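You operate a simulated robot arm through the tools that you are given. There is no shell and no other tool.

The job below is to be done with a simulated robot arm. You get a single attempt, and the scene is never put back.

JOB
Run the screw till the hose reaches the catch tray, then halt it and switch the drive off.
Fine: use Run and Halt on the cream control box; halt before the tray is full; leave the heat knob as it is.

Only the result counts: the job must be done as asked and must still hold three seconds after the hand-in. Knocking over, shifting, dropping, spilling or breaking anything else fails it.

ROBOT AND FRAMES
A 7-joint arm with a two-finger parallel gripper, fixed in place. Base frame: the origin is at the foot of the arm, x ahead of it, y to its left, z up. Units: mm, degrees, N and s.
With the tool pointing down near the work surface it reaches from about 200 to 660 mm from the base axis. Its first joint turns from -66.0 to 66.0 degrees. Payload 1.57 kg.
The tool frame sits at the grasp point between the pads (the TCP): z along the fingers, y along the line on which they close. The tips reach 30 mm beyond it. The gripper opens to 110 mm. The fingers are 24 mm wide and 12 mm thick; the gripper's body (48 by 112 mm) begins 78 mm behind the TCP.
Orientation is that of the tool frame in the base frame, as [roll, pitch, yaw] about the fixed x, y, z axes, in that order (R = Rz(yaw) Ry(pitch) Rx(roll)). With the fingers straight down and closing along the base's y, the tool's x points along the base's -x, its y along +y and its z along -z.

CONTROLS
- The arm moves only by the tool drive_tool. Its argument "deltas" is text: rows parted by semicolons, each of 6 numbers parted by spaces: the shift along the tool's x, y, z in mm, then the turn, a rotation vector about the tool's x, y, z in degrees. In form: x y z ax ay az; .... A call has 1 to 20 rows; each row is the pose to reach, as a shift and turn from the pose commanded when the call began, along the tool's axes at that moment. "fingers" is the opening, from 0 (shut) to 1 (fully open), set as the call begins (left out, the last holds). A row lasts 0.2 s, in which the tool goes at most 50 mm and 8.6 degrees; a call with a longer step from one row to the next is refused whole, and so is a gripper value outside its range. A pose out of reach is approached as far as the arm can. The call stops where the force on the tool passes 70 N (or 10 N more than at its start, if that is more) or the arm is blocked; 0.2 s more then pass. Each finger travels about 108 mm/s and halts on what it meets, pressing with about 27 N; the grip force reading is that of the motor and also rises with nothing between the fingers. The clock runs only during rows and for 0.2 s after the last one: add rows that repeat a pose to give the fingers time. It gives the time, the measured TCP pose, the force on the tool (base axes), the opening and the grip force at its end, in the units of the frame above (readings bear some noise), with the torque about the TCP (base axes, N m) and any sound that the robot's microphone picked up, and new pictures: "pictures" is both (left out), scene, wrist or none.
- Cameras (640 x 400 px; columns grow to the right, rows downward): "scene" is fixed at [143.7, -374.5, 1431.4]; the picture's right is [0.93, -0.37, 0.00], its down [-0.11, -0.29, -0.95] and it looks along [0.35, 0.88, -0.31] (base axes); focal length 347 px, centre (320, 200). "wrist" rides on the gripper at [70, 16, -141] in the tool frame; the picture's right is [-0.23, 0.97, 0.00], its down [-0.86, -0.20, -0.48] and it looks along [-0.47, -0.11, 0.88] (tool axes); focal length 222 px, centre (320, 200). There is no depth. A picture from a camera that has moved, and an enlarged one, comes with that camera's place and axes in the base frame and with its lens.
- enlarge(camera, box): a new picture of the part [left, top, right, bottom] of that camera's present view, enlarged. It takes no simulated time.
- job_done(): hands the job in; it is judged then, once.

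Places have to be worked out from the pictures, the camera data and where the tool is seen. Open the gripper and draw the arm clear of the work before you hand the job in, unless the task says otherwise.

The tools are called after "Request:" as a command line: name --argument value ..., lists and objects as JSON in quotes. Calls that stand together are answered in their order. drive_tool: Moves the arm, as the interface text tells. Its arguments: {"type":"object","properties":{"deltas":{"type":"string"},"fingers":{"type":"number"},"pictures":{"type":"string","enum":["both","scene","wrist","none"]}},"required":["deltas"]} The other tools are called the same way: enlarge (camera, box) takes an enlarged picture of a part of a camera's view; job_done () hands the job in.

At the start:

```text
clock: 0.0
eef_pos: [340.7, 40.9, 1305.9]
orientation: [180.0, 0.0, 180.0]
force: [-0.4, 0.1, 0.7]
ft_torque: [0.02, -0.01, -0.01]
width: 109.9
gripper_force: 0.1
```

scene: 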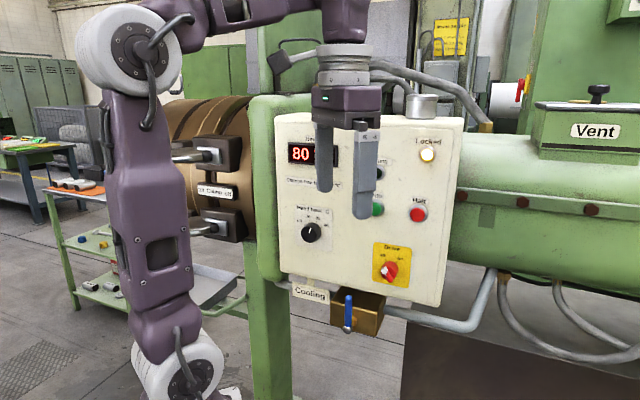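
wrist: 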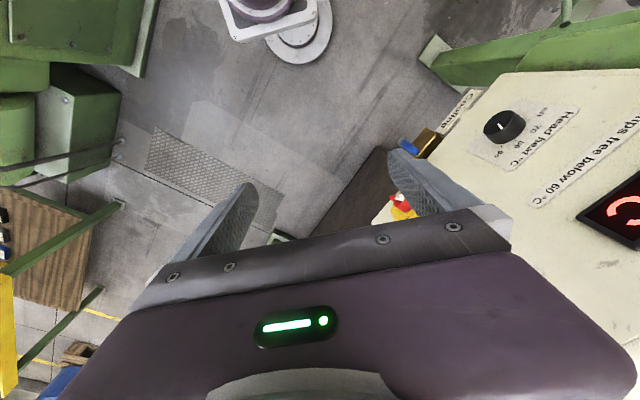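

I'll look closely at the panel first, before moving anything.

Request:
enlarge --camera "scene" --box '[270, 100, 470, 225]'

Request:
enlarge --camera "scene" --box '[270, 200, 470, 340]'

Request:
enlarge --camera "scene" --box '[30, 80, 290, 330]'

Request:
enlarge --camera "wrist" --box '[370, 60, 640, 260]'

Request:
enlarge --camera "scene" --box '[450, 50, 640, 230]'

```text
3.20 times, centred on (370, 162) of scene
camera zoom: at [143.7, -374.5, 1431.4], right [0.93, -0.37, 0.0], down [-0.11, -0.29, -0.95], along [0.35, 0.88, -0.31], focal length 1111 px, centre (160, 320)
```

zoom: 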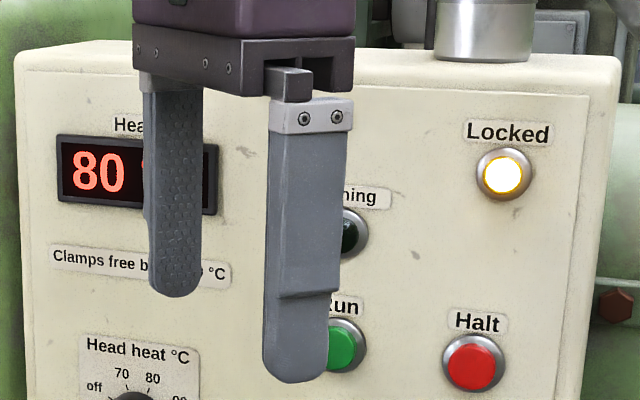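

```text
2.86 times, centred on (370, 270) of scene
camera zoom: at [143.7, -374.5, 1431.4], right [0.93, -0.37, 0.0], down [-0.11, -0.29, -0.95], along [0.35, 0.88, -0.31], focal length 992 px, centre (177, 0)
```

zoom: 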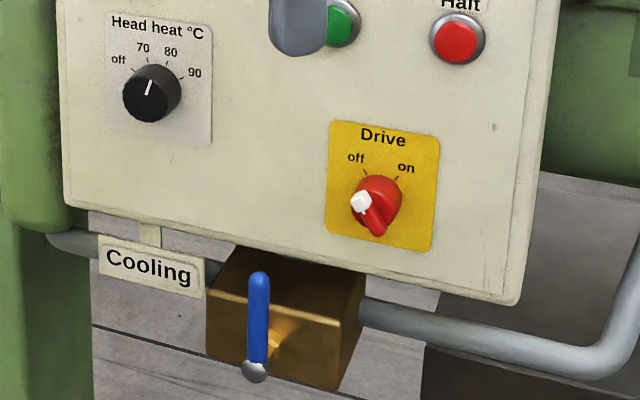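

```text
1.60 times, centred on (160, 205) of scene
camera zoom: at [143.7, -374.5, 1431.4], right [0.93, -0.37, 0.0], down [-0.11, -0.29, -0.95], along [0.35, 0.88, -0.31], focal length 555 px, centre (576, 192)
```

zoom: 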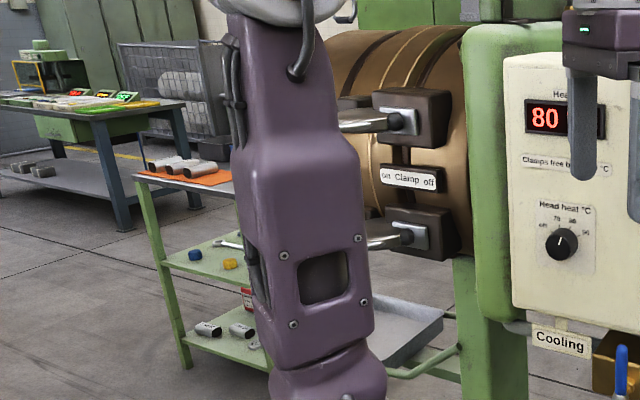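

```text
2.00 times, centred on (505, 160) of wrist
camera zoom: at [270.0, 58.5, 1446.7], right [0.23, 0.97, 0.0], down [0.86, -0.2, 0.48], along [0.47, -0.11, -0.88], focal length 444 px, centre (-50, 280)
```

zoom: 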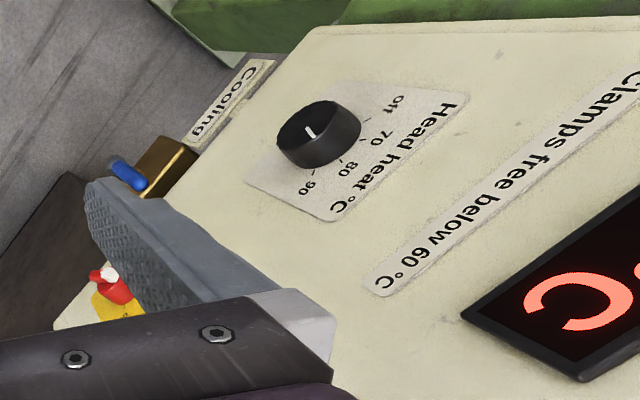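

```text
2.22 times, centred on (545, 140) of scene
camera zoom: at [143.7, -374.5, 1431.4], right [0.93, -0.37, 0.0], down [-0.11, -0.29, -0.95], along [0.35, 0.88, -0.31], focal length 771 px, centre (-180, 333)
```

zoom: 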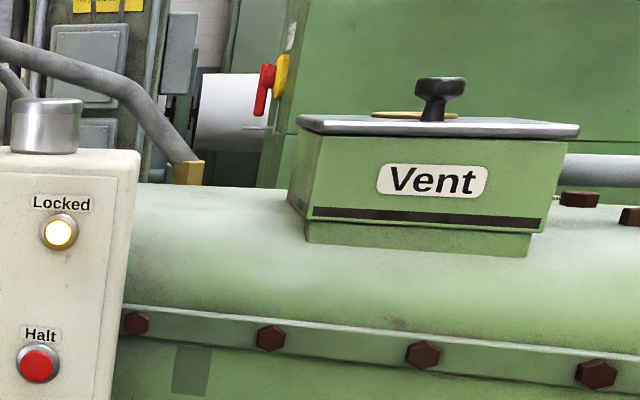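

The panel appears to be a vertical plane at about 45° (normal towards the base), with Run near (490,189,1204) and Halt near (546,133,1204). I'll turn the tool in place so it points at the panel, with the fingers still well clear of it.

Request:
drive_tool --deltas "0 0 0 -2.93 -7.08 -2.93; 0 0 0 -5.86 -14.15 -5.86; 0 0 0 -8.79 -21.2 -8.79; 0 0 0 -11.7 -28.3 -11.7; 0 0 0 -14.65 -35.4 -14.65; 0 0 0 -17.6 -42.5 -17.6; 0 0 0 -20.5 -49.5 -20.5; 0 0 0 -23.4 -56.6 -23.4; 0 0 0 -26.4 -63.7 -26.4; 0 0 0 -29.3 -70.8 -29.3; 0 0 0 -32.2 -77.8 -32.2; 0 0 0 -35.15 -84.9 -35.15; 0 0 0 -35.15 -84.9 -35.15" --pictures "both"

```text
clock: 2.8
eef_pos: [341.0, 41.5, 1304.4]
orientation: [-8.6, 89.9, 36.4]
force: [-0.7, -0.4, 0.2]
ft_torque: [0.0, -0.01, -0.02]
width: 109.9
gripper_force: 0.1
camera wrist: at [228.4, -46.3, 1235.1], right [-0.69, 0.69, 0.23], down [-0.2, -0.48, 0.85], along [0.7, 0.54, 0.47], focal length 222 px, centre (320, 200)
```

scene: 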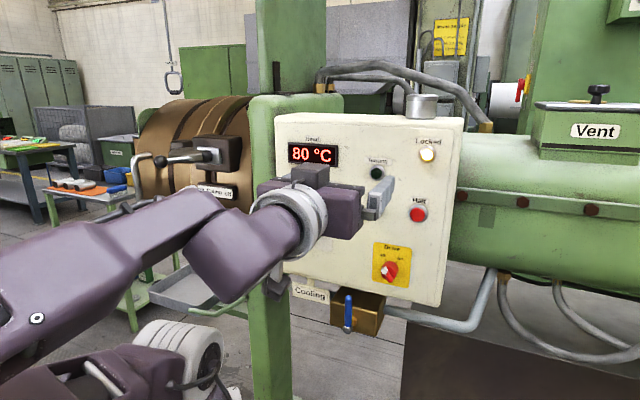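
wrist: 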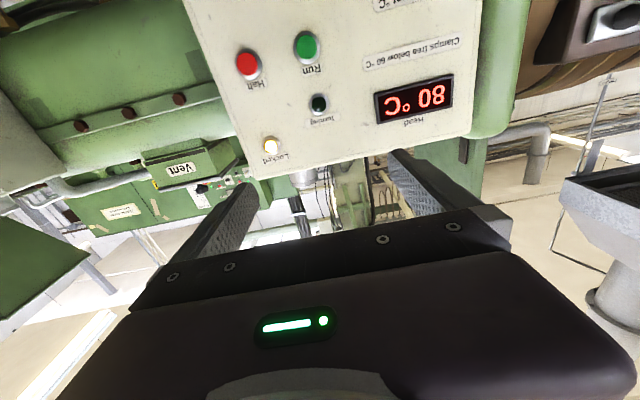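

The tool now faces the panel. I'll look closer at the die head, the tray and the drive switch.

Request:
enlarge --camera "scene" --box '[100, 90, 280, 205]'

Request:
enlarge --camera "scene" --box '[60, 180, 260, 340]'

Request:
enlarge --camera "scene" --box '[350, 230, 430, 300]'

Request:
enlarge --camera "wrist" --box '[180, 0, 500, 200]'

Request:
enlarge --camera "wrist" --box '[460, 0, 640, 120]'

```text
3.48 times, centred on (190, 148) of scene
camera zoom: at [143.8, -374.5, 1431.4], right [0.93, -0.37, 0.0], down [-0.11, -0.29, -0.95], along [0.35, 0.88, -0.31], focal length 1207 px, centre (772, 383)
```

zoom: 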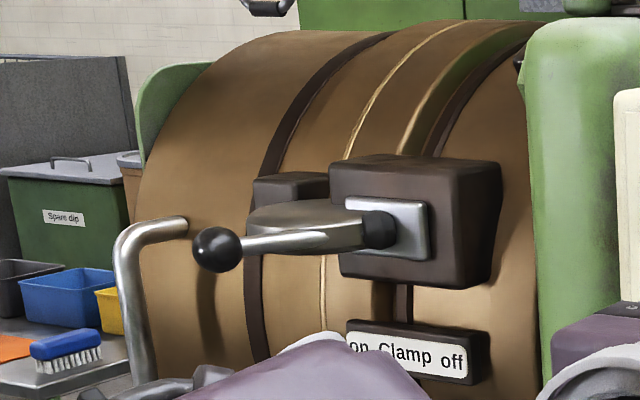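

```text
2.50 times, centred on (160, 260) of scene
camera zoom: at [143.8, -374.5, 1431.4], right [0.93, -0.37, 0.0], down [-0.11, -0.29, -0.95], along [0.35, 0.88, -0.31], focal length 868 px, centre (720, 50)
```

zoom: 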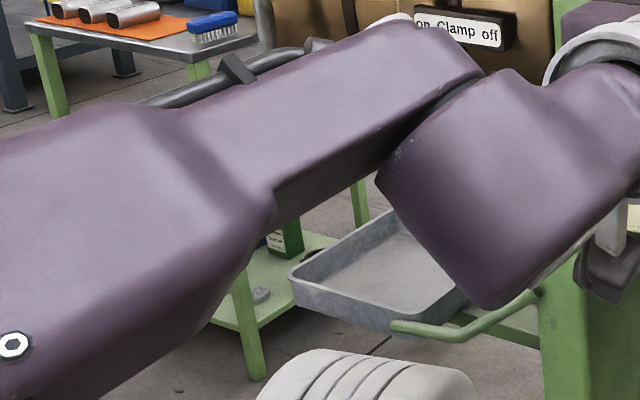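

```text
5.71 times, centred on (390, 265) of scene
camera zoom: at [143.8, -374.5, 1431.4], right [0.93, -0.37, 0.0], down [-0.11, -0.29, -0.95], along [0.35, 0.88, -0.31], focal length 1984 px, centre (-80, -171)
```

zoom: 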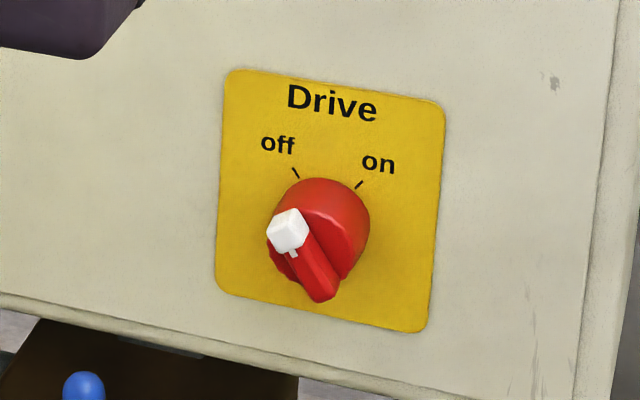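

```text
2.00 times, centred on (340, 100) of wrist
camera zoom: at [228.4, -46.3, 1235.1], right [-0.69, 0.69, 0.23], down [-0.2, -0.48, 0.85], along [0.7, 0.54, 0.47], focal length 444 px, centre (280, 400)
```

zoom: 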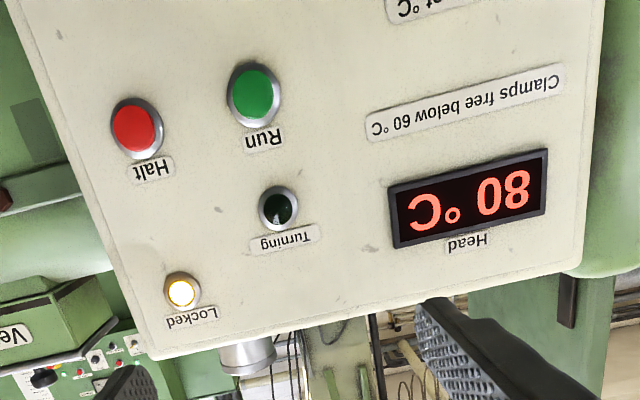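

```text
3.33 times, centred on (550, 60) of wrist
camera zoom: at [228.4, -46.3, 1235.1], right [-0.69, 0.69, 0.23], down [-0.2, -0.48, 0.85], along [0.7, 0.54, 0.47], focal length 740 px, centre (-447, 667)
```

zoom: 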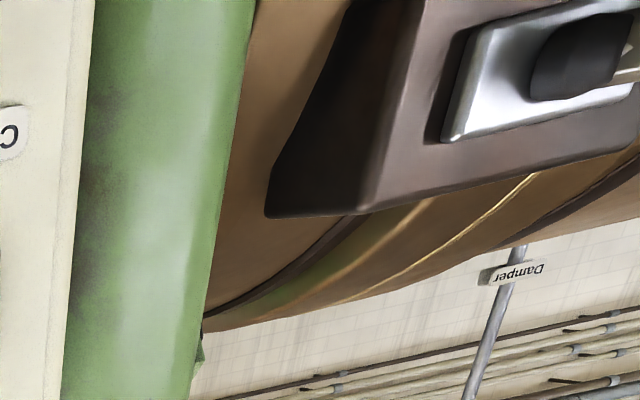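

By combining the edges seen from both cameras, the panel comes out at a 45° yaw with its face near x+y≈715–720. Run is about (502,213,1194), Halt about (563,152,1194), and the drive knob is below them and set to "off". I'll lower the tool in front of the drive knob at a safe standoff to see it close up.

Request:
drive_tool --deltas "25 -3.5 5 0 0 0; 50 -7 10 0 0 0; 75 -10.5 15 0 0 0; 100 -14 20 0 0 0; 125 -17.5 25 0 0 0; 150 -21 30 0 0 0; 175 -24.5 35 0 0 0; 200 -28 40 0 0 0; 215 -28 50 0 0 0; 215 -28 50 0 0 0" --pictures "both"

```text
clock: 5.0
eef_pos: [370.1, 28.8, 1210.8]
orientation: [171.8, 89.9, -143.1]
force: [0.5, -0.4, -0.5]
ft_torque: [0.0, 0.01, 0.01]
width: 110.3
gripper_force: 0.1
out of reach, approached as far as the arm can: row 3, 4, 5, 6, 7, 8, 9, 10
camera wrist: at [258.2, -57.7, 1141.2], right [-0.69, 0.69, 0.23], down [-0.2, -0.48, 0.86], along [0.7, 0.54, 0.47], focal length 222 px, centre (320, 200)
```

scene: 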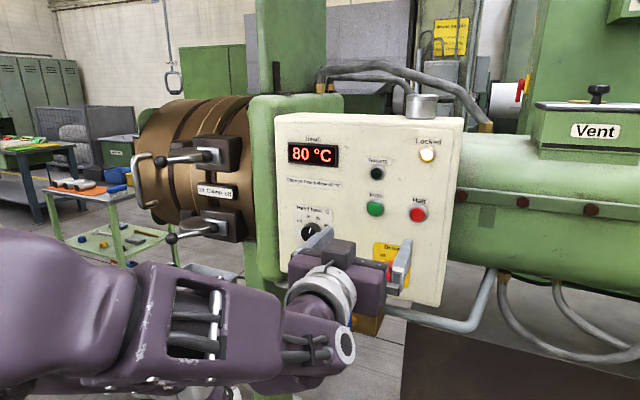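
wrist: 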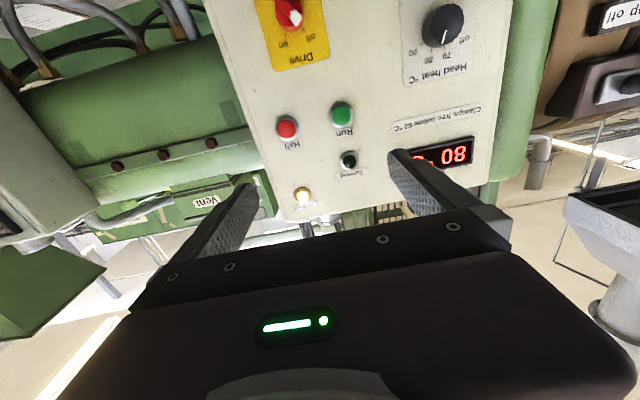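

The lowest part of that move is out of reach this close to the base. I'll zoom in from here to refine positions before going further out.

Request:
enlarge --camera "wrist" --box '[220, 0, 380, 100]'

Request:
enlarge --camera "wrist" --box '[240, 100, 400, 200]'

Request:
enlarge --camera "scene" --box '[330, 140, 460, 230]'

Request:
enlarge --camera "scene" --box '[100, 120, 300, 300]'

```text
4.00 times, centred on (300, 50) of wrist
camera zoom: at [258.2, -57.7, 1141.2], right [-0.69, 0.69, 0.23], down [-0.2, -0.48, 0.86], along [0.7, 0.54, 0.47], focal length 888 px, centre (400, 800)
```

zoom: 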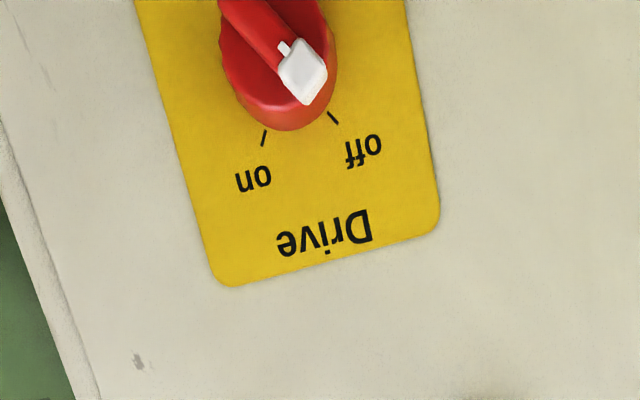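

```text
4.00 times, centred on (320, 150) of wrist
camera zoom: at [258.2, -57.7, 1141.2], right [-0.69, 0.69, 0.23], down [-0.2, -0.48, 0.86], along [0.7, 0.54, 0.47], focal length 888 px, centre (320, 400)
```

zoom: 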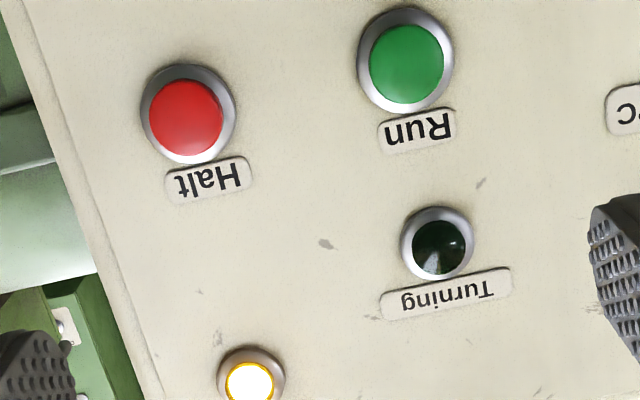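

```text
4.44 times, centred on (395, 185) of scene
camera zoom: at [143.7, -374.5, 1431.4], right [0.93, -0.37, 0.0], down [-0.11, -0.29, -0.95], along [0.35, 0.88, -0.31], focal length 1543 px, centre (-13, 267)
```

zoom: 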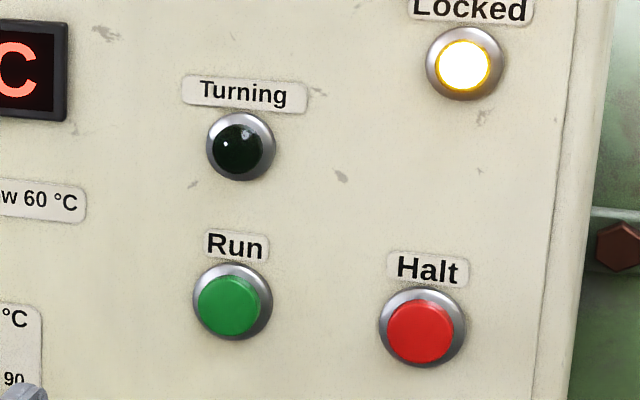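

```text
2.22 times, centred on (200, 210) of scene
camera zoom: at [143.7, -374.5, 1431.4], right [0.93, -0.37, 0.0], down [-0.11, -0.29, -0.95], along [0.35, 0.88, -0.31], focal length 771 px, centre (587, 178)
```

zoom: 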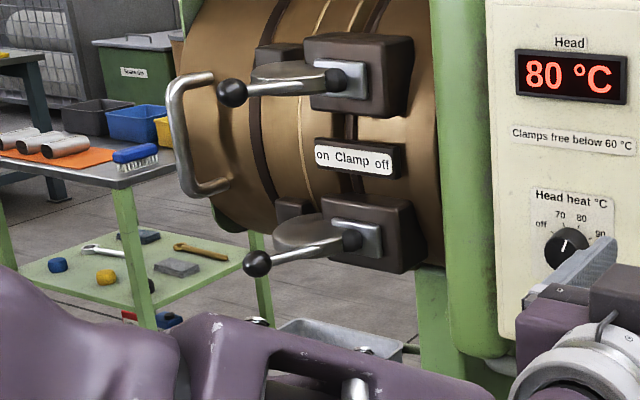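

Consistent triangulation now gives the Run cap at (492,203,1195), the Halt cap at (553.5,144.5,1195), and the drive knob axis at about u=243, z≈1065, with its tip roughly 40 mm out from the panel. I'll go forward and up a little to see which reference the commands use and regain reach.

Request:
drive_tool --deltas "-20 0 15 0 0 0; -40 0 30 0 0 0; -60 0 45 0 0 0; -80 0 60 0 0 0; -80 0 60 0 0 0" --pictures "none"

```text
clock: 6.2
eef_pos: [412.0, 73.6, 1289.5]
orientation: [-48.2, 90.0, -3.2]
force: [0.0, -0.7, -0.9]
ft_torque: [0.01, 0.0, -0.01]
width: 109.9
gripper_force: 0.0
```

Deltas are relative to the pose actually reached. I'll go forward to P≈400 (tips 60 mm short of the knob), then down towards knob height.

Request:
drive_tool --deltas "0 -1 20 0 0 0; 0 -2 40 0 0 0; 0 -3 57 0 0 0; 30 -3 57 0 0 0; 60 -3 57 0 0 0; 90 -3 57 0 0 0; 120 -3 57 0 0 0; 150 -3 57 0 0 0; 180 -3 57 0 0 0; 205 -3 57 0 0 0; 224 -3 57 0 0 0; 224 -3 57 0 0 0" --pictures "both"

```text
clock: 8.8
eef_pos: [485.0, 119.2, 1096.4]
orientation: [152.6, 89.8, -162.4]
force: [-0.8, 0.9, -0.9]
ft_torque: [0.05, 0.03, 0.04]
width: 110.2
gripper_force: 0.1
out of reach, approached as far as the arm can: row 7, 8, 9, 10, 11, 12
camera wrist: at [372.4, 31.5, 1027.2], right [-0.69, 0.69, 0.23], down [-0.19, -0.48, 0.86], along [0.7, 0.54, 0.46], focal length 222 px, centre (320, 200)
```

scene: 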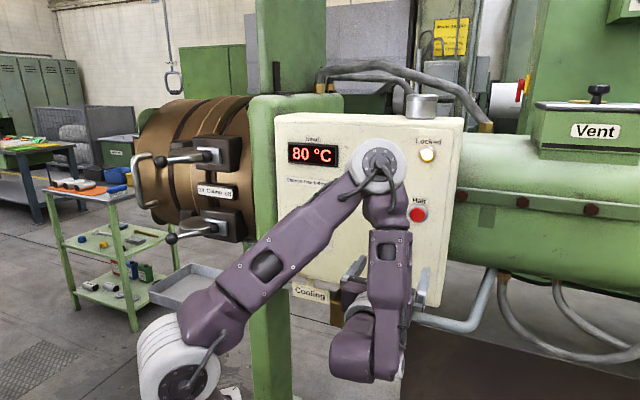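
wrist: 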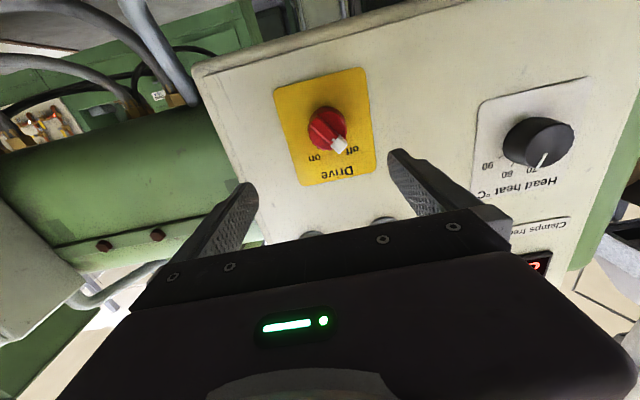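

The arm settled at z≈1096, P≈427, with no contact. The tray is now in clear view of the scene camera. I'll zoom in on the knob.

Request:
enlarge --camera "wrist" --box '[260, 50, 420, 150]'

Request:
enlarge --camera "scene" --box '[60, 140, 260, 340]'

Request:
enlarge --camera "scene" --box '[300, 220, 480, 350]'

```text
4.00 times, centred on (340, 100) of wrist
camera zoom: at [372.4, 31.5, 1027.2], right [-0.69, 0.69, 0.23], down [-0.19, -0.48, 0.86], along [0.7, 0.54, 0.46], focal length 888 px, centre (240, 600)
```

zoom: 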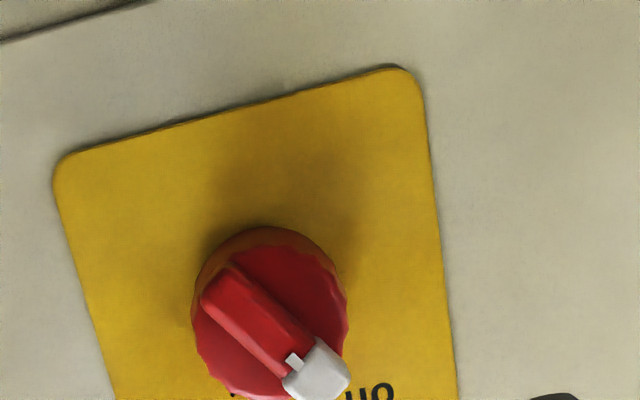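

```text
2.00 times, centred on (160, 240) of scene
camera zoom: at [143.8, -374.5, 1431.4], right [0.93, -0.37, 0.0], down [-0.11, -0.29, -0.95], along [0.35, 0.88, -0.31], focal length 694 px, centre (640, 120)
```

zoom: 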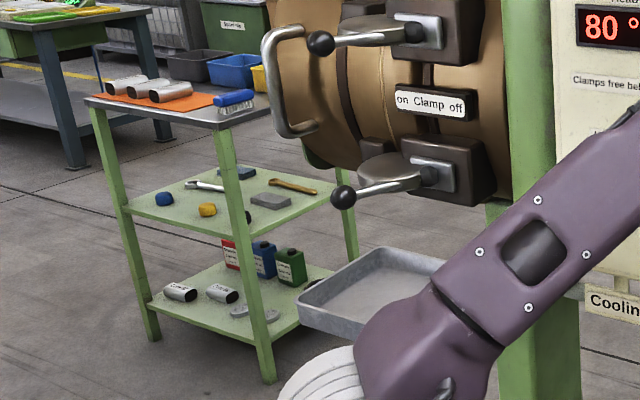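

```text
3.08 times, centred on (390, 285) of scene
camera zoom: at [143.8, -374.5, 1431.4], right [0.93, -0.37, 0.0], down [-0.11, -0.29, -0.95], along [0.35, 0.88, -0.31], focal length 1068 px, centre (105, -62)
```

zoom: 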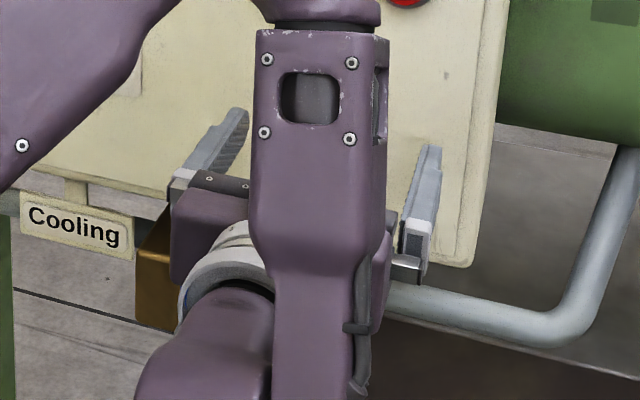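

The knob bar is centred at about u=243.3, z=1064, leaning roughly 35° left of vertical ("off"). The open fingers straddle it without touching, so I'll try moving to its height and lining up.

Request:
drive_tool --deltas "0 5 3 0 0 0; 0 10 6 0 0 0; 0 15.3 10 0 0 0; 10 15.3 13 0 0 0; 20 15.3 13 0 0 0; 32 15.3 13 0 0 0; 32 15.3 13 0 0 0" --pictures "wrist"

```text
clock: 10.4
eef_pos: [499.5, 141.7, 1072.4]
orientation: [152.4, 89.8, -162.5]
force: [-0.6, -0.2, 0.1]
ft_torque: [0.01, 0.01, -0.01]
width: 110.2
gripper_force: 0.0
out of reach, approached as far as the arm can: row 3, 4, 5, 6, 7
camera wrist: at [386.8, 53.1, 1003.1], right [-0.69, 0.69, 0.23], down [-0.19, -0.48, 0.86], along [0.7, 0.54, 0.46], focal length 222 px, centre (320, 200)
```

wrist: 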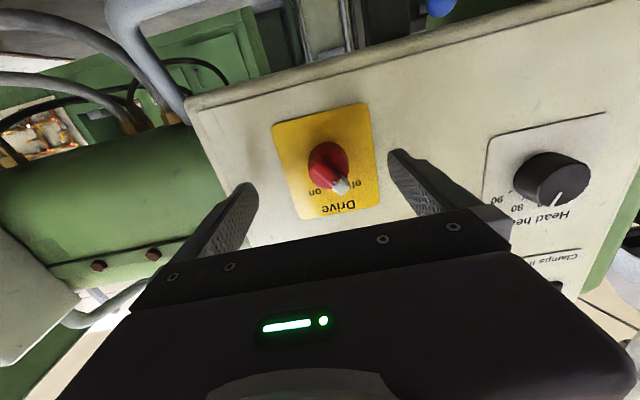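

The horizontal tool is at the edge of reach here. I'll tilt it 20° in the plane of the knob bar, which raises the wrist, and roll it to match the bar's angle while backing off to a pre-grasp pose.

Request:
drive_tool --deltas "-20 4 -8 0.76 2.43 -4.33; -35 8 -16 1.5 4.9 -8.7; -40 12 -24 2.3 7.3 -13; -40 16 -32 3.05 9.7 -17.3; -40 20 -38 3.8 12.1 -21.6; -35 23.4 -44.2 4.6 14.6 -26; -25 23.4 -44.2 5.3 17 -30.3; -11.6 23.4 -44.2 6.1 19.4 -34.6; -11.6 23.4 -44.2 6.1 19.4 -34.6" --pictures "both"

```text
clock: 12.4
eef_pos: [495.6, 120.8, 1096.7]
orientation: [-116.2, 50.3, -77.4]
force: [0.2, -0.3, 0.3]
ft_torque: [-0.01, -0.02, 0.02]
width: 109.9
gripper_force: 0.0
out of reach, approached as far as the arm can: row 3, 4, 5, 6, 7, 8, 9
camera wrist: at [381.6, 12.4, 1073.9], right [-0.6, 0.7, -0.38], down [-0.39, 0.17, 0.91], along [0.7, 0.69, 0.17], focal length 222 px, centre (320, 200)
```

scene: 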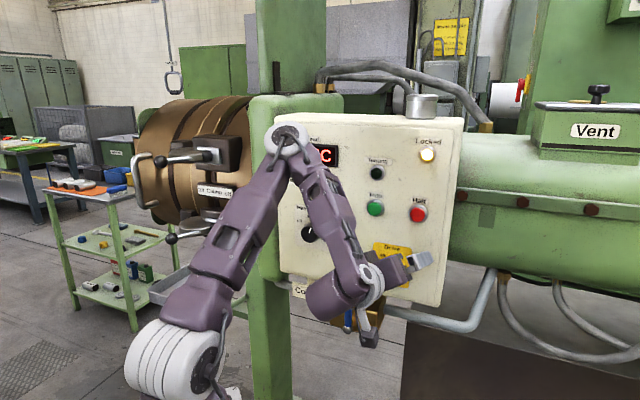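
wrist: 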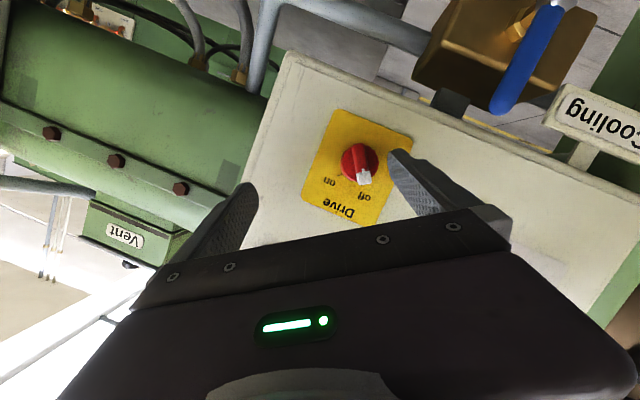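

Orientation matched but the wrist is being held too close to the shoulder. Since gripping isn't needed, I'll turn the knob by pushing its bar sideways instead. I'll go to an easier pose pitched 35° downward, offset to the left of the knob.

Request:
drive_tool --deltas "-5 5 -6 -2 1.8 3.9; -10 9 -12 -4 3.6 7.8; -14 13 -17 -6.1 5.4 11.7; -18 16 -21 -8.1 7.3 15.6; -21 18.5 -24 -10.1 9.1 19.5; -23.7 21 -25.4 -12.2 10.9 23.3; -23.7 21 -25.4 -14.2 12.7 27.2; -23.7 21 -25.4 -16.2 14.53 31.13; -23.7 21 -25.4 -16.2 14.53 31.13" --pictures "both"

```text
clock: 14.4
eef_pos: [456.8, 133.6, 1110.6]
orientation: [179.9, 54.9, -135.2]
force: [-0.3, 0.8, -0.3]
ft_torque: [0.0, -0.02, 0.03]
width: 109.9
gripper_force: 0.0
camera wrist: at [334.9, 36.0, 1134.8], right [-0.6, 0.78, 0.19], down [0.21, -0.07, 0.97], along [0.77, 0.62, -0.12], focal length 222 px, centre (320, 200)
```

scene: 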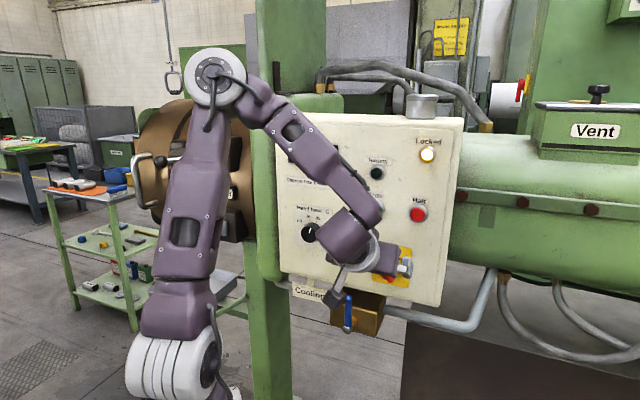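
wrist: 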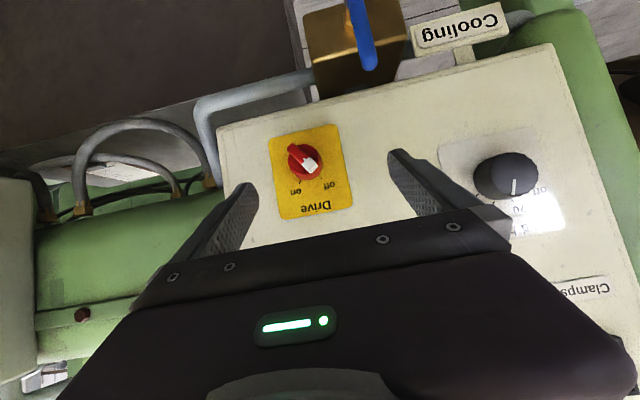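

Now the pose is reached exactly. I'll zoom in on the knob from this near-frontal view to refine it.

Request:
enlarge --camera "wrist" --box '[240, 110, 400, 210]'

```text
4.00 times, centred on (320, 160) of wrist
camera zoom: at [334.9, 36.0, 1134.8], right [-0.6, 0.78, 0.19], down [0.21, -0.07, 0.97], along [0.77, 0.62, -0.12], focal length 888 px, centre (320, 360)
```

zoom: 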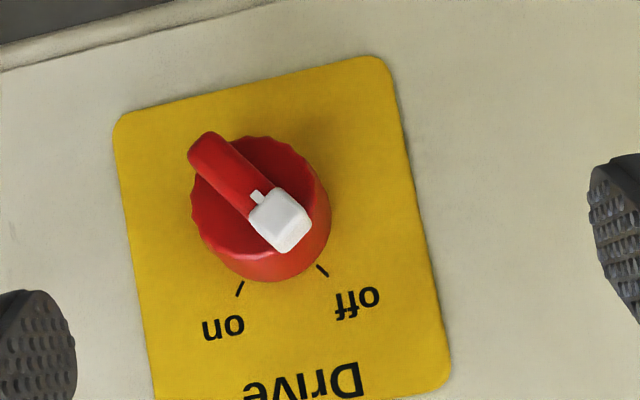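

The knob axis is at about (u 244, z 1066), with the white end of the bar up-left at "off". I'll close the fingers, reduce the pitch to 15°, and place the closed tip just left of the bar's white end but still in front of it.

Request:
drive_tool --deltas "4 5 2 0 -6.7 0; 9 12 4.5 0 -13.4 0; 15.5 20.5 7.8 0 -20 0; 15.5 20.5 7.8 0 -20 0; 15.5 20.5 7.8 0 -20 0" --fingers 0 --pictures "both"

```text
clock: 15.6
eef_pos: [461.5, 140.2, 1099.4]
orientation: [179.8, 74.9, -135.3]
force: [0.4, -0.1, 0.1]
ft_torque: [-0.01, 0.01, -0.01]
width: 0.2
gripper_force: 21.7
out of reach, approached as far as the arm can: row 3, 4, 5
camera wrist: at [339.3, 44.3, 1068.4], right [-0.65, 0.73, 0.22], down [-0.03, -0.31, 0.95], along [0.76, 0.61, 0.22], focal length 222 px, centre (320, 200)
```

scene: 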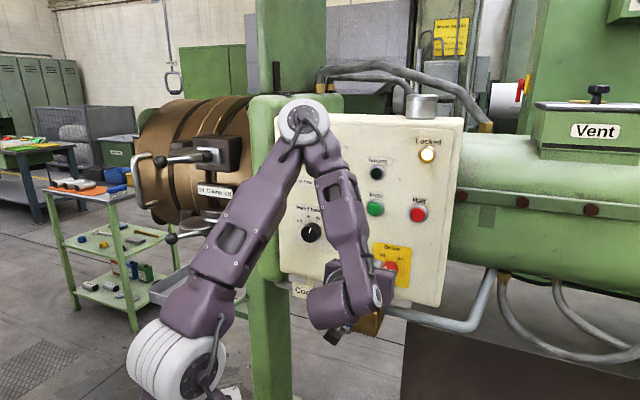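
wrist: 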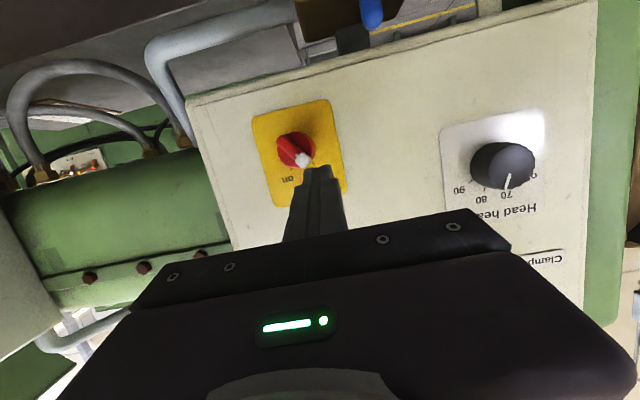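

The closed tip sits just left of the white end. To gain reach I'll return to a 35° pitch (the rounded fingertips still engage the bar well), with the tip further left and still in front of the knob.

Request:
drive_tool --deltas "0 0 0 0 6.7 0; 1 5 0.3 0 13.4 0; 2 11 0.5 0 20 0; 2.9 16 0.8 0 20 0; 2.9 16 0.8 0 20 0" --pictures "wrist"

```text
clock: 16.8
eef_pos: [451.0, 153.3, 1094.5]
orientation: [179.9, 54.8, -135.2]
force: [0.0, -0.4, -0.5]
ft_torque: [-0.02, -0.02, 0.0]
width: 0.0
gripper_force: 21.0
camera wrist: at [327.9, 55.6, 1118.8], right [-0.6, 0.78, 0.19], down [0.21, -0.07, 0.97], along [0.77, 0.62, -0.12], focal length 222 px, centre (320, 200)
```

wrist: 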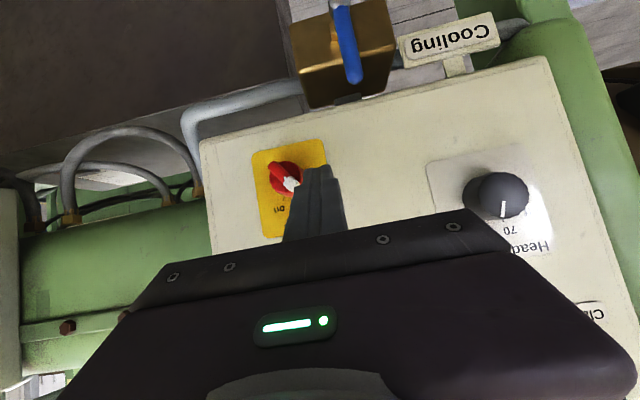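

That pose was reached. I'll check the clearance between the tip and the white end of the bar.

Request:
enlarge --camera "wrist" --box '[240, 130, 368, 210]'

Request:
enlarge --camera "scene" --box '[320, 220, 448, 300]'

```text
5.00 times, centred on (304, 170) of wrist
camera zoom: at [327.9, 55.6, 1118.8], right [-0.6, 0.78, 0.19], down [0.21, -0.07, 0.97], along [0.77, 0.62, -0.12], focal length 1111 px, centre (400, 350)
```

zoom: 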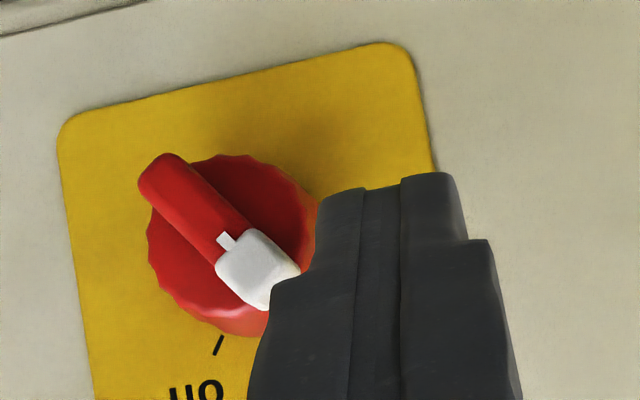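

```text
5.00 times, centred on (384, 260) of scene
camera zoom: at [143.7, -374.5, 1431.4], right [0.93, -0.37, 0.0], down [-0.11, -0.29, -0.95], along [0.35, 0.88, -0.31], focal length 1736 px, centre (0, -100)
```

zoom: 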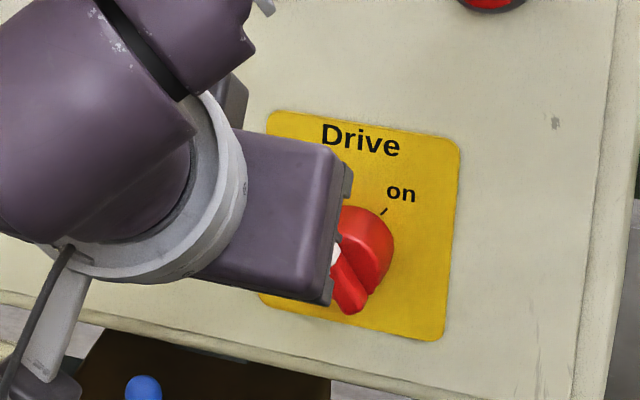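

There's a small gap to the white end. I'll move straight in by 20 mm along the panel normal, staying left of the bar.

Request:
drive_tool --deltas "-4 1 5 0 0 0; -8.5 1.5 10.5 0 0 0; -12.7 1.5 15.5 0 0 0; -12.7 1.5 15.5 0 0 0" --pictures "wrist"

Request:
enlarge --camera "wrist" --box '[240, 130, 368, 210]'

```text
clock: 17.8
eef_pos: [465.2, 169.2, 1094.9]
orientation: [-179.9, 55.0, -135.1]
force: [-0.4, -0.7, -0.8]
ft_torque: [0.02, -0.03, 0.01]
width: 0.2
gripper_force: 21.2
camera wrist: at [342.3, 71.9, 1119.7], right [-0.6, 0.78, 0.19], down [0.21, -0.07, 0.97], along [0.77, 0.62, -0.12], focal length 222 px, centre (320, 200)
```

wrist: 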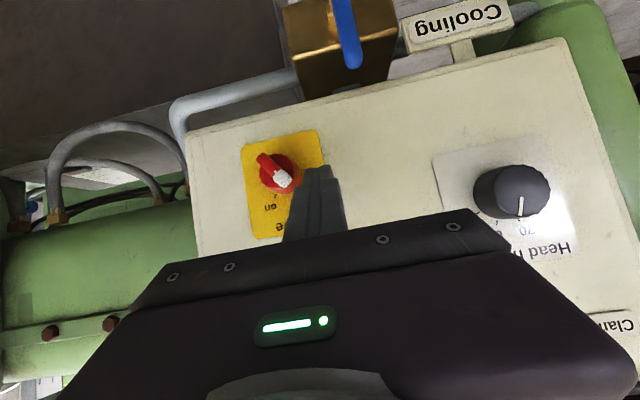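

```text
5.00 times, centred on (304, 170) of wrist
camera zoom: at [342.3, 71.9, 1119.7], right [-0.6, 0.78, 0.19], down [0.21, -0.07, 0.97], along [0.77, 0.62, -0.12], focal length 1111 px, centre (400, 350)
```

zoom: 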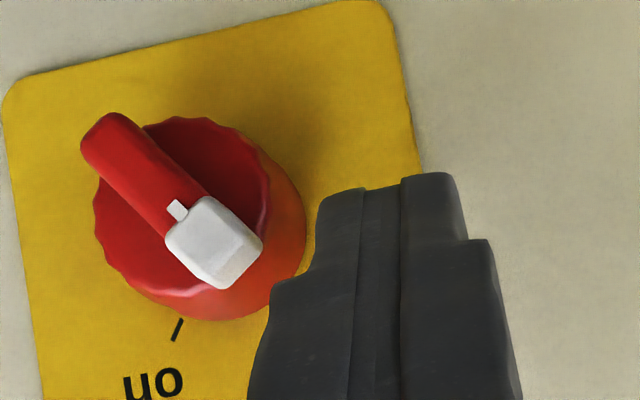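

There's no contact, and the tip face is about 10 mm left of the white end. Now I'll push to the right slowly to swing the bar clockwise towards "on".

Request:
drive_tool --deltas "0 -4 0 0 0 0; 0 -8 0 0 0 0; 0 -11 0 0 0 0; 0 -13.5 0 0 0 0; 0 -16 0 0 0 0; 0 -18 0 0 0 0; 0 -20 0 0 0 0; 0 -20 0 0 0 0" --pictures "both"

Request:
enlarge --camera "wrist" --box '[240, 130, 368, 210]'

```text
clock: 19.6
eef_pos: [478.9, 153.5, 1096.2]
orientation: [-179.8, 54.9, -135.2]
force: [-5.9, -1.1, 9.1]
ft_torque: [0.09, -0.1, 0.03]
width: 0.1
gripper_force: 21.2
camera wrist: at [355.3, 56.6, 1120.6], right [-0.59, 0.78, 0.19], down [0.21, -0.07, 0.97], along [0.78, 0.62, -0.12], focal length 222 px, centre (320, 200)
```

scene: 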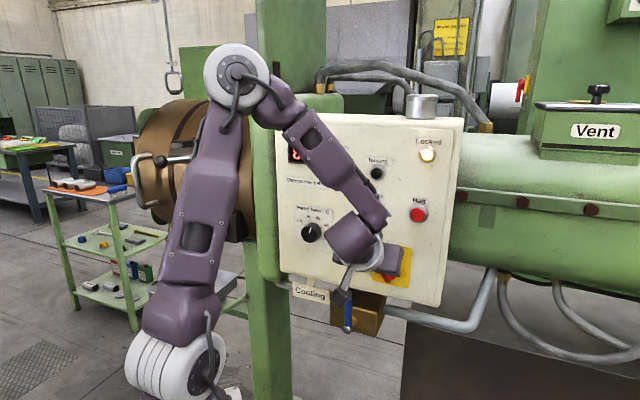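
wrist: 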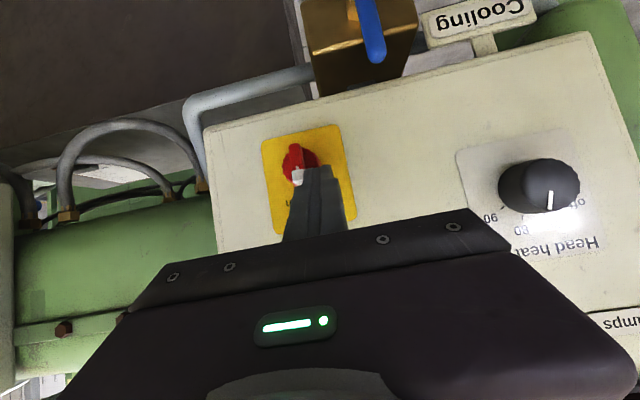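

```text
5.00 times, centred on (304, 170) of wrist
camera zoom: at [355.3, 56.6, 1120.6], right [-0.59, 0.78, 0.19], down [0.21, -0.07, 0.97], along [0.78, 0.62, -0.12], focal length 1111 px, centre (400, 350)
```

zoom: 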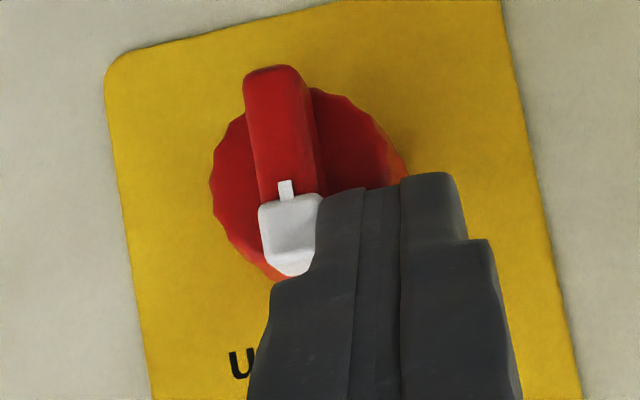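

The bar has swung to nearly vertical under a light load of about 10 N. I'll keep pushing to the right in small steps.

Request:
drive_tool --deltas "0 -2 0 0 0 0; 0 -4 0 0 0 0; 0 -6 0 0 0 0; 0 -8 0 0 0 0; 0 -8 0 0 0 0" --pictures "wrist"

Request:
enlarge --camera "wrist" --box '[240, 130, 368, 210]'

```text
clock: 20.8
eef_pos: [481.4, 150.0, 1098.0]
orientation: [179.7, 55.3, -134.9]
force: [-40.8, 15.1, 25.6]
ft_torque: [0.54, 0.56, 0.57]
width: 0.0
gripper_force: 21.0
camera wrist: at [359.4, 52.0, 1121.3], right [-0.6, 0.78, 0.19], down [0.21, -0.08, 0.97], along [0.77, 0.63, -0.12], focal length 222 px, centre (320, 200)
```

wrist: 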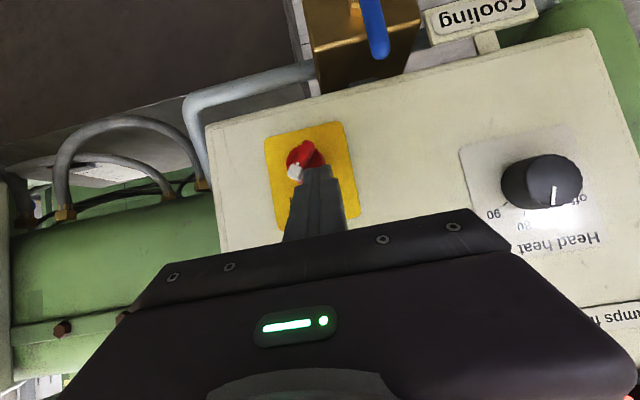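

```text
5.00 times, centred on (304, 170) of wrist
camera zoom: at [359.4, 52.0, 1121.3], right [-0.6, 0.78, 0.19], down [0.21, -0.08, 0.97], along [0.77, 0.63, -0.12], focal length 1111 px, centre (400, 350)
```

zoom: 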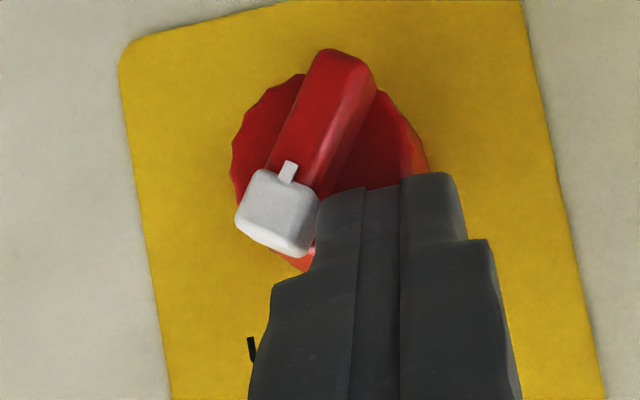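

The bar has swung to about +34°, mirroring its starting angle, and the force has risen to roughly 50 N, so it's against the "on" stop. I'll ease off to the left, back away from the panel and look.

Request:
drive_tool --deltas "0 5 0 0 0 0; 0 14 0 0 0 0; 7 14 -10 0 0 0; 14 14 -20 0 0 0; 22 14 -33 0 0 0; 22 14 -33 0 0 0" --pictures "both"

Request:
enlarge --camera "wrist" --box '[230, 110, 390, 210]'

Request:
enlarge --camera "scene" --box '[270, 100, 470, 300]'

```text
clock: 22.2
eef_pos: [445.2, 129.3, 1097.0]
orientation: [179.9, 54.9, -135.1]
force: [0.0, 0.5, 0.7]
ft_torque: [0.03, 0.0, -0.02]
width: 0.0
gripper_force: 21.7
camera wrist: at [322.8, 31.0, 1121.8], right [-0.6, 0.78, 0.19], down [0.21, -0.07, 0.97], along [0.77, 0.62, -0.12], focal length 222 px, centre (320, 200)
```

scene: 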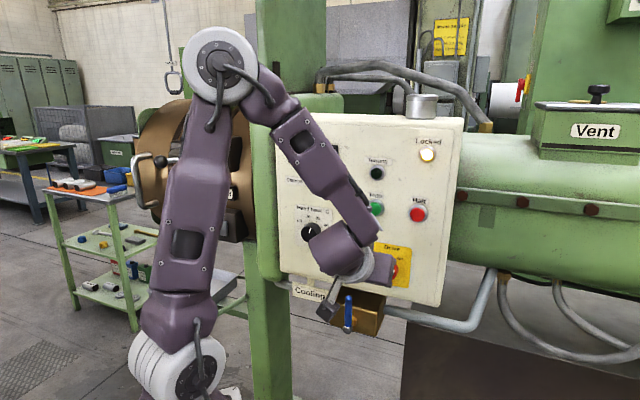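
wrist: 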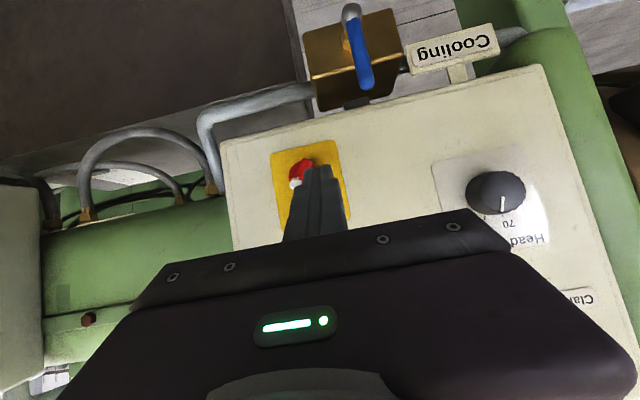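

```text
4.00 times, centred on (310, 160) of wrist
camera zoom: at [322.8, 31.0, 1121.8], right [-0.6, 0.78, 0.19], down [0.21, -0.07, 0.97], along [0.77, 0.62, -0.12], focal length 888 px, centre (360, 360)
```

zoom: 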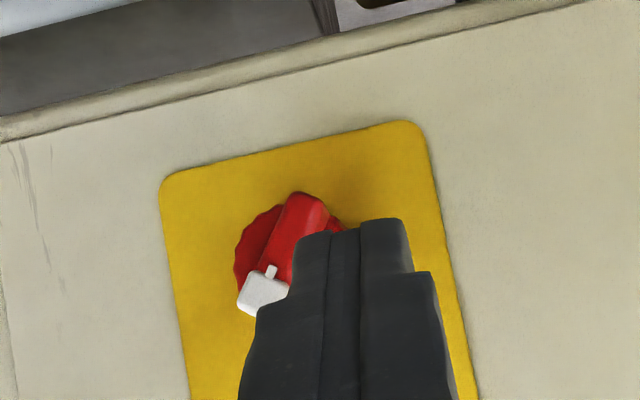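

```text
2.00 times, centred on (370, 200) of scene
camera zoom: at [143.7, -374.5, 1431.4], right [0.93, -0.37, 0.0], down [-0.11, -0.29, -0.95], along [0.35, 0.88, -0.31], focal length 694 px, centre (220, 200)
```

zoom: 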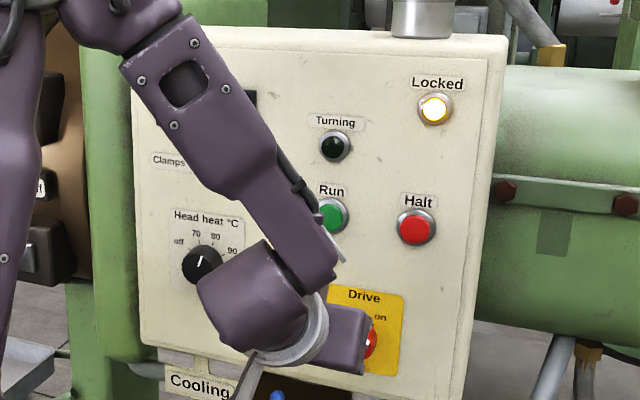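

The drive now points to "on" and the head still reads as before. I'll raise the tool to a hover in front of Halt with the tool level, and check that the tray and die stay visible from there.

Request:
drive_tool --deltas "-25 0 -12 0 0 0; -50 -10 -25 0 -5 0; -70 -25 -32 0 -12 0; -85 -40 -38 0 -19 0; -91.8 -55 -39.8 0 -27 0; -91.8 -66 -39.8 0 -35 0; -91.8 -66 -39.8 0 -35 0" --pictures "both"

```text
clock: 23.8
eef_pos: [508.5, 95.6, 1193.8]
orientation: [32.2, 90.0, 77.2]
force: [-0.3, 0.1, 0.5]
ft_torque: [-0.01, 0.0, -0.03]
width: 0.1
gripper_force: 21.1
camera wrist: at [394.7, 8.8, 1124.3], right [-0.69, 0.69, 0.23], down [-0.2, -0.48, 0.85], along [0.7, 0.54, 0.47], focal length 222 px, centre (320, 200)
```

scene: 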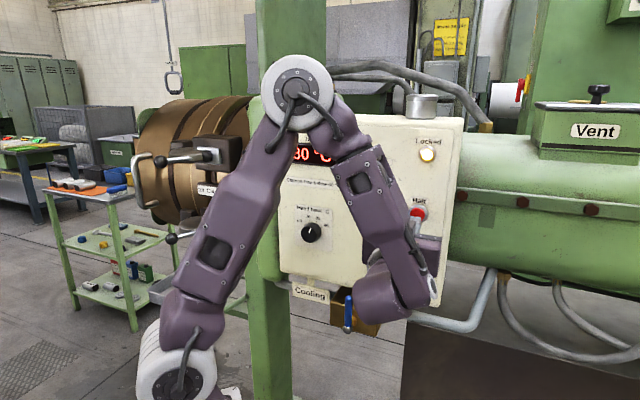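
wrist: 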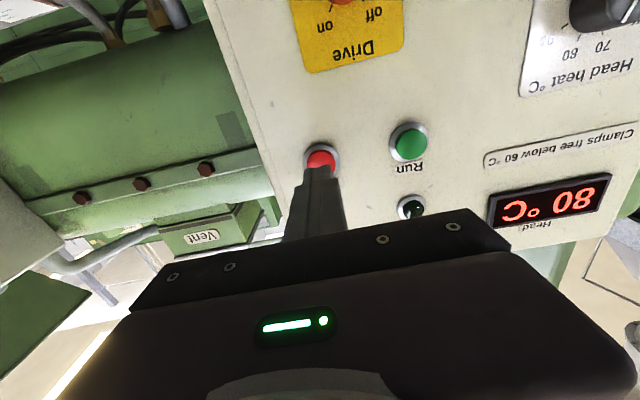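

Halt hover reached, but the upper arm blocks the tray view. I'll yaw the tool 40° so the wrist comes in from the right, which should swing the elbow clear while keeping the tip in front of Halt.

Request:
drive_tool --deltas "0 -4 0 -8 0 0; 0 -8 0 -16 0 0; 0 -12 0 -24 0 0; 0 -16 0 -32 0 0; 0 -19 0 -40 0 0; 0 -19 0 -40 0 0" --pictures "both"

```text
clock: 25.2
eef_pos: [520.6, 84.6, 1193.9]
orientation: [93.8, 89.9, 178.7]
force: [0.0, -0.5, -0.5]
ft_torque: [-0.01, 0.01, -0.02]
width: 0.0
gripper_force: 21.4
camera wrist: at [490.2, -53.8, 1125.2], right [-0.97, 0.08, 0.23], down [0.16, -0.49, 0.85], along [0.18, 0.87, 0.47], focal length 222 px, centre (320, 200)
```

scene: 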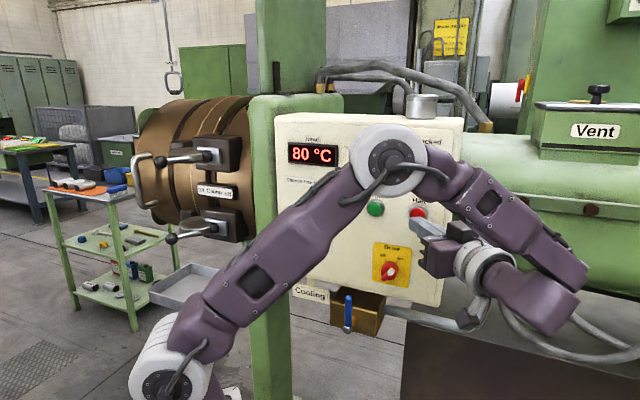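
wrist: 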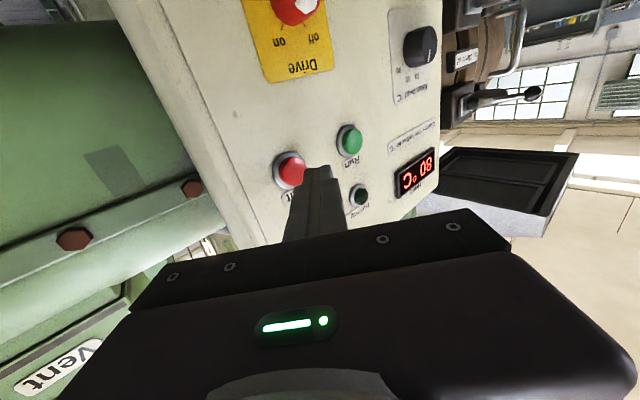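

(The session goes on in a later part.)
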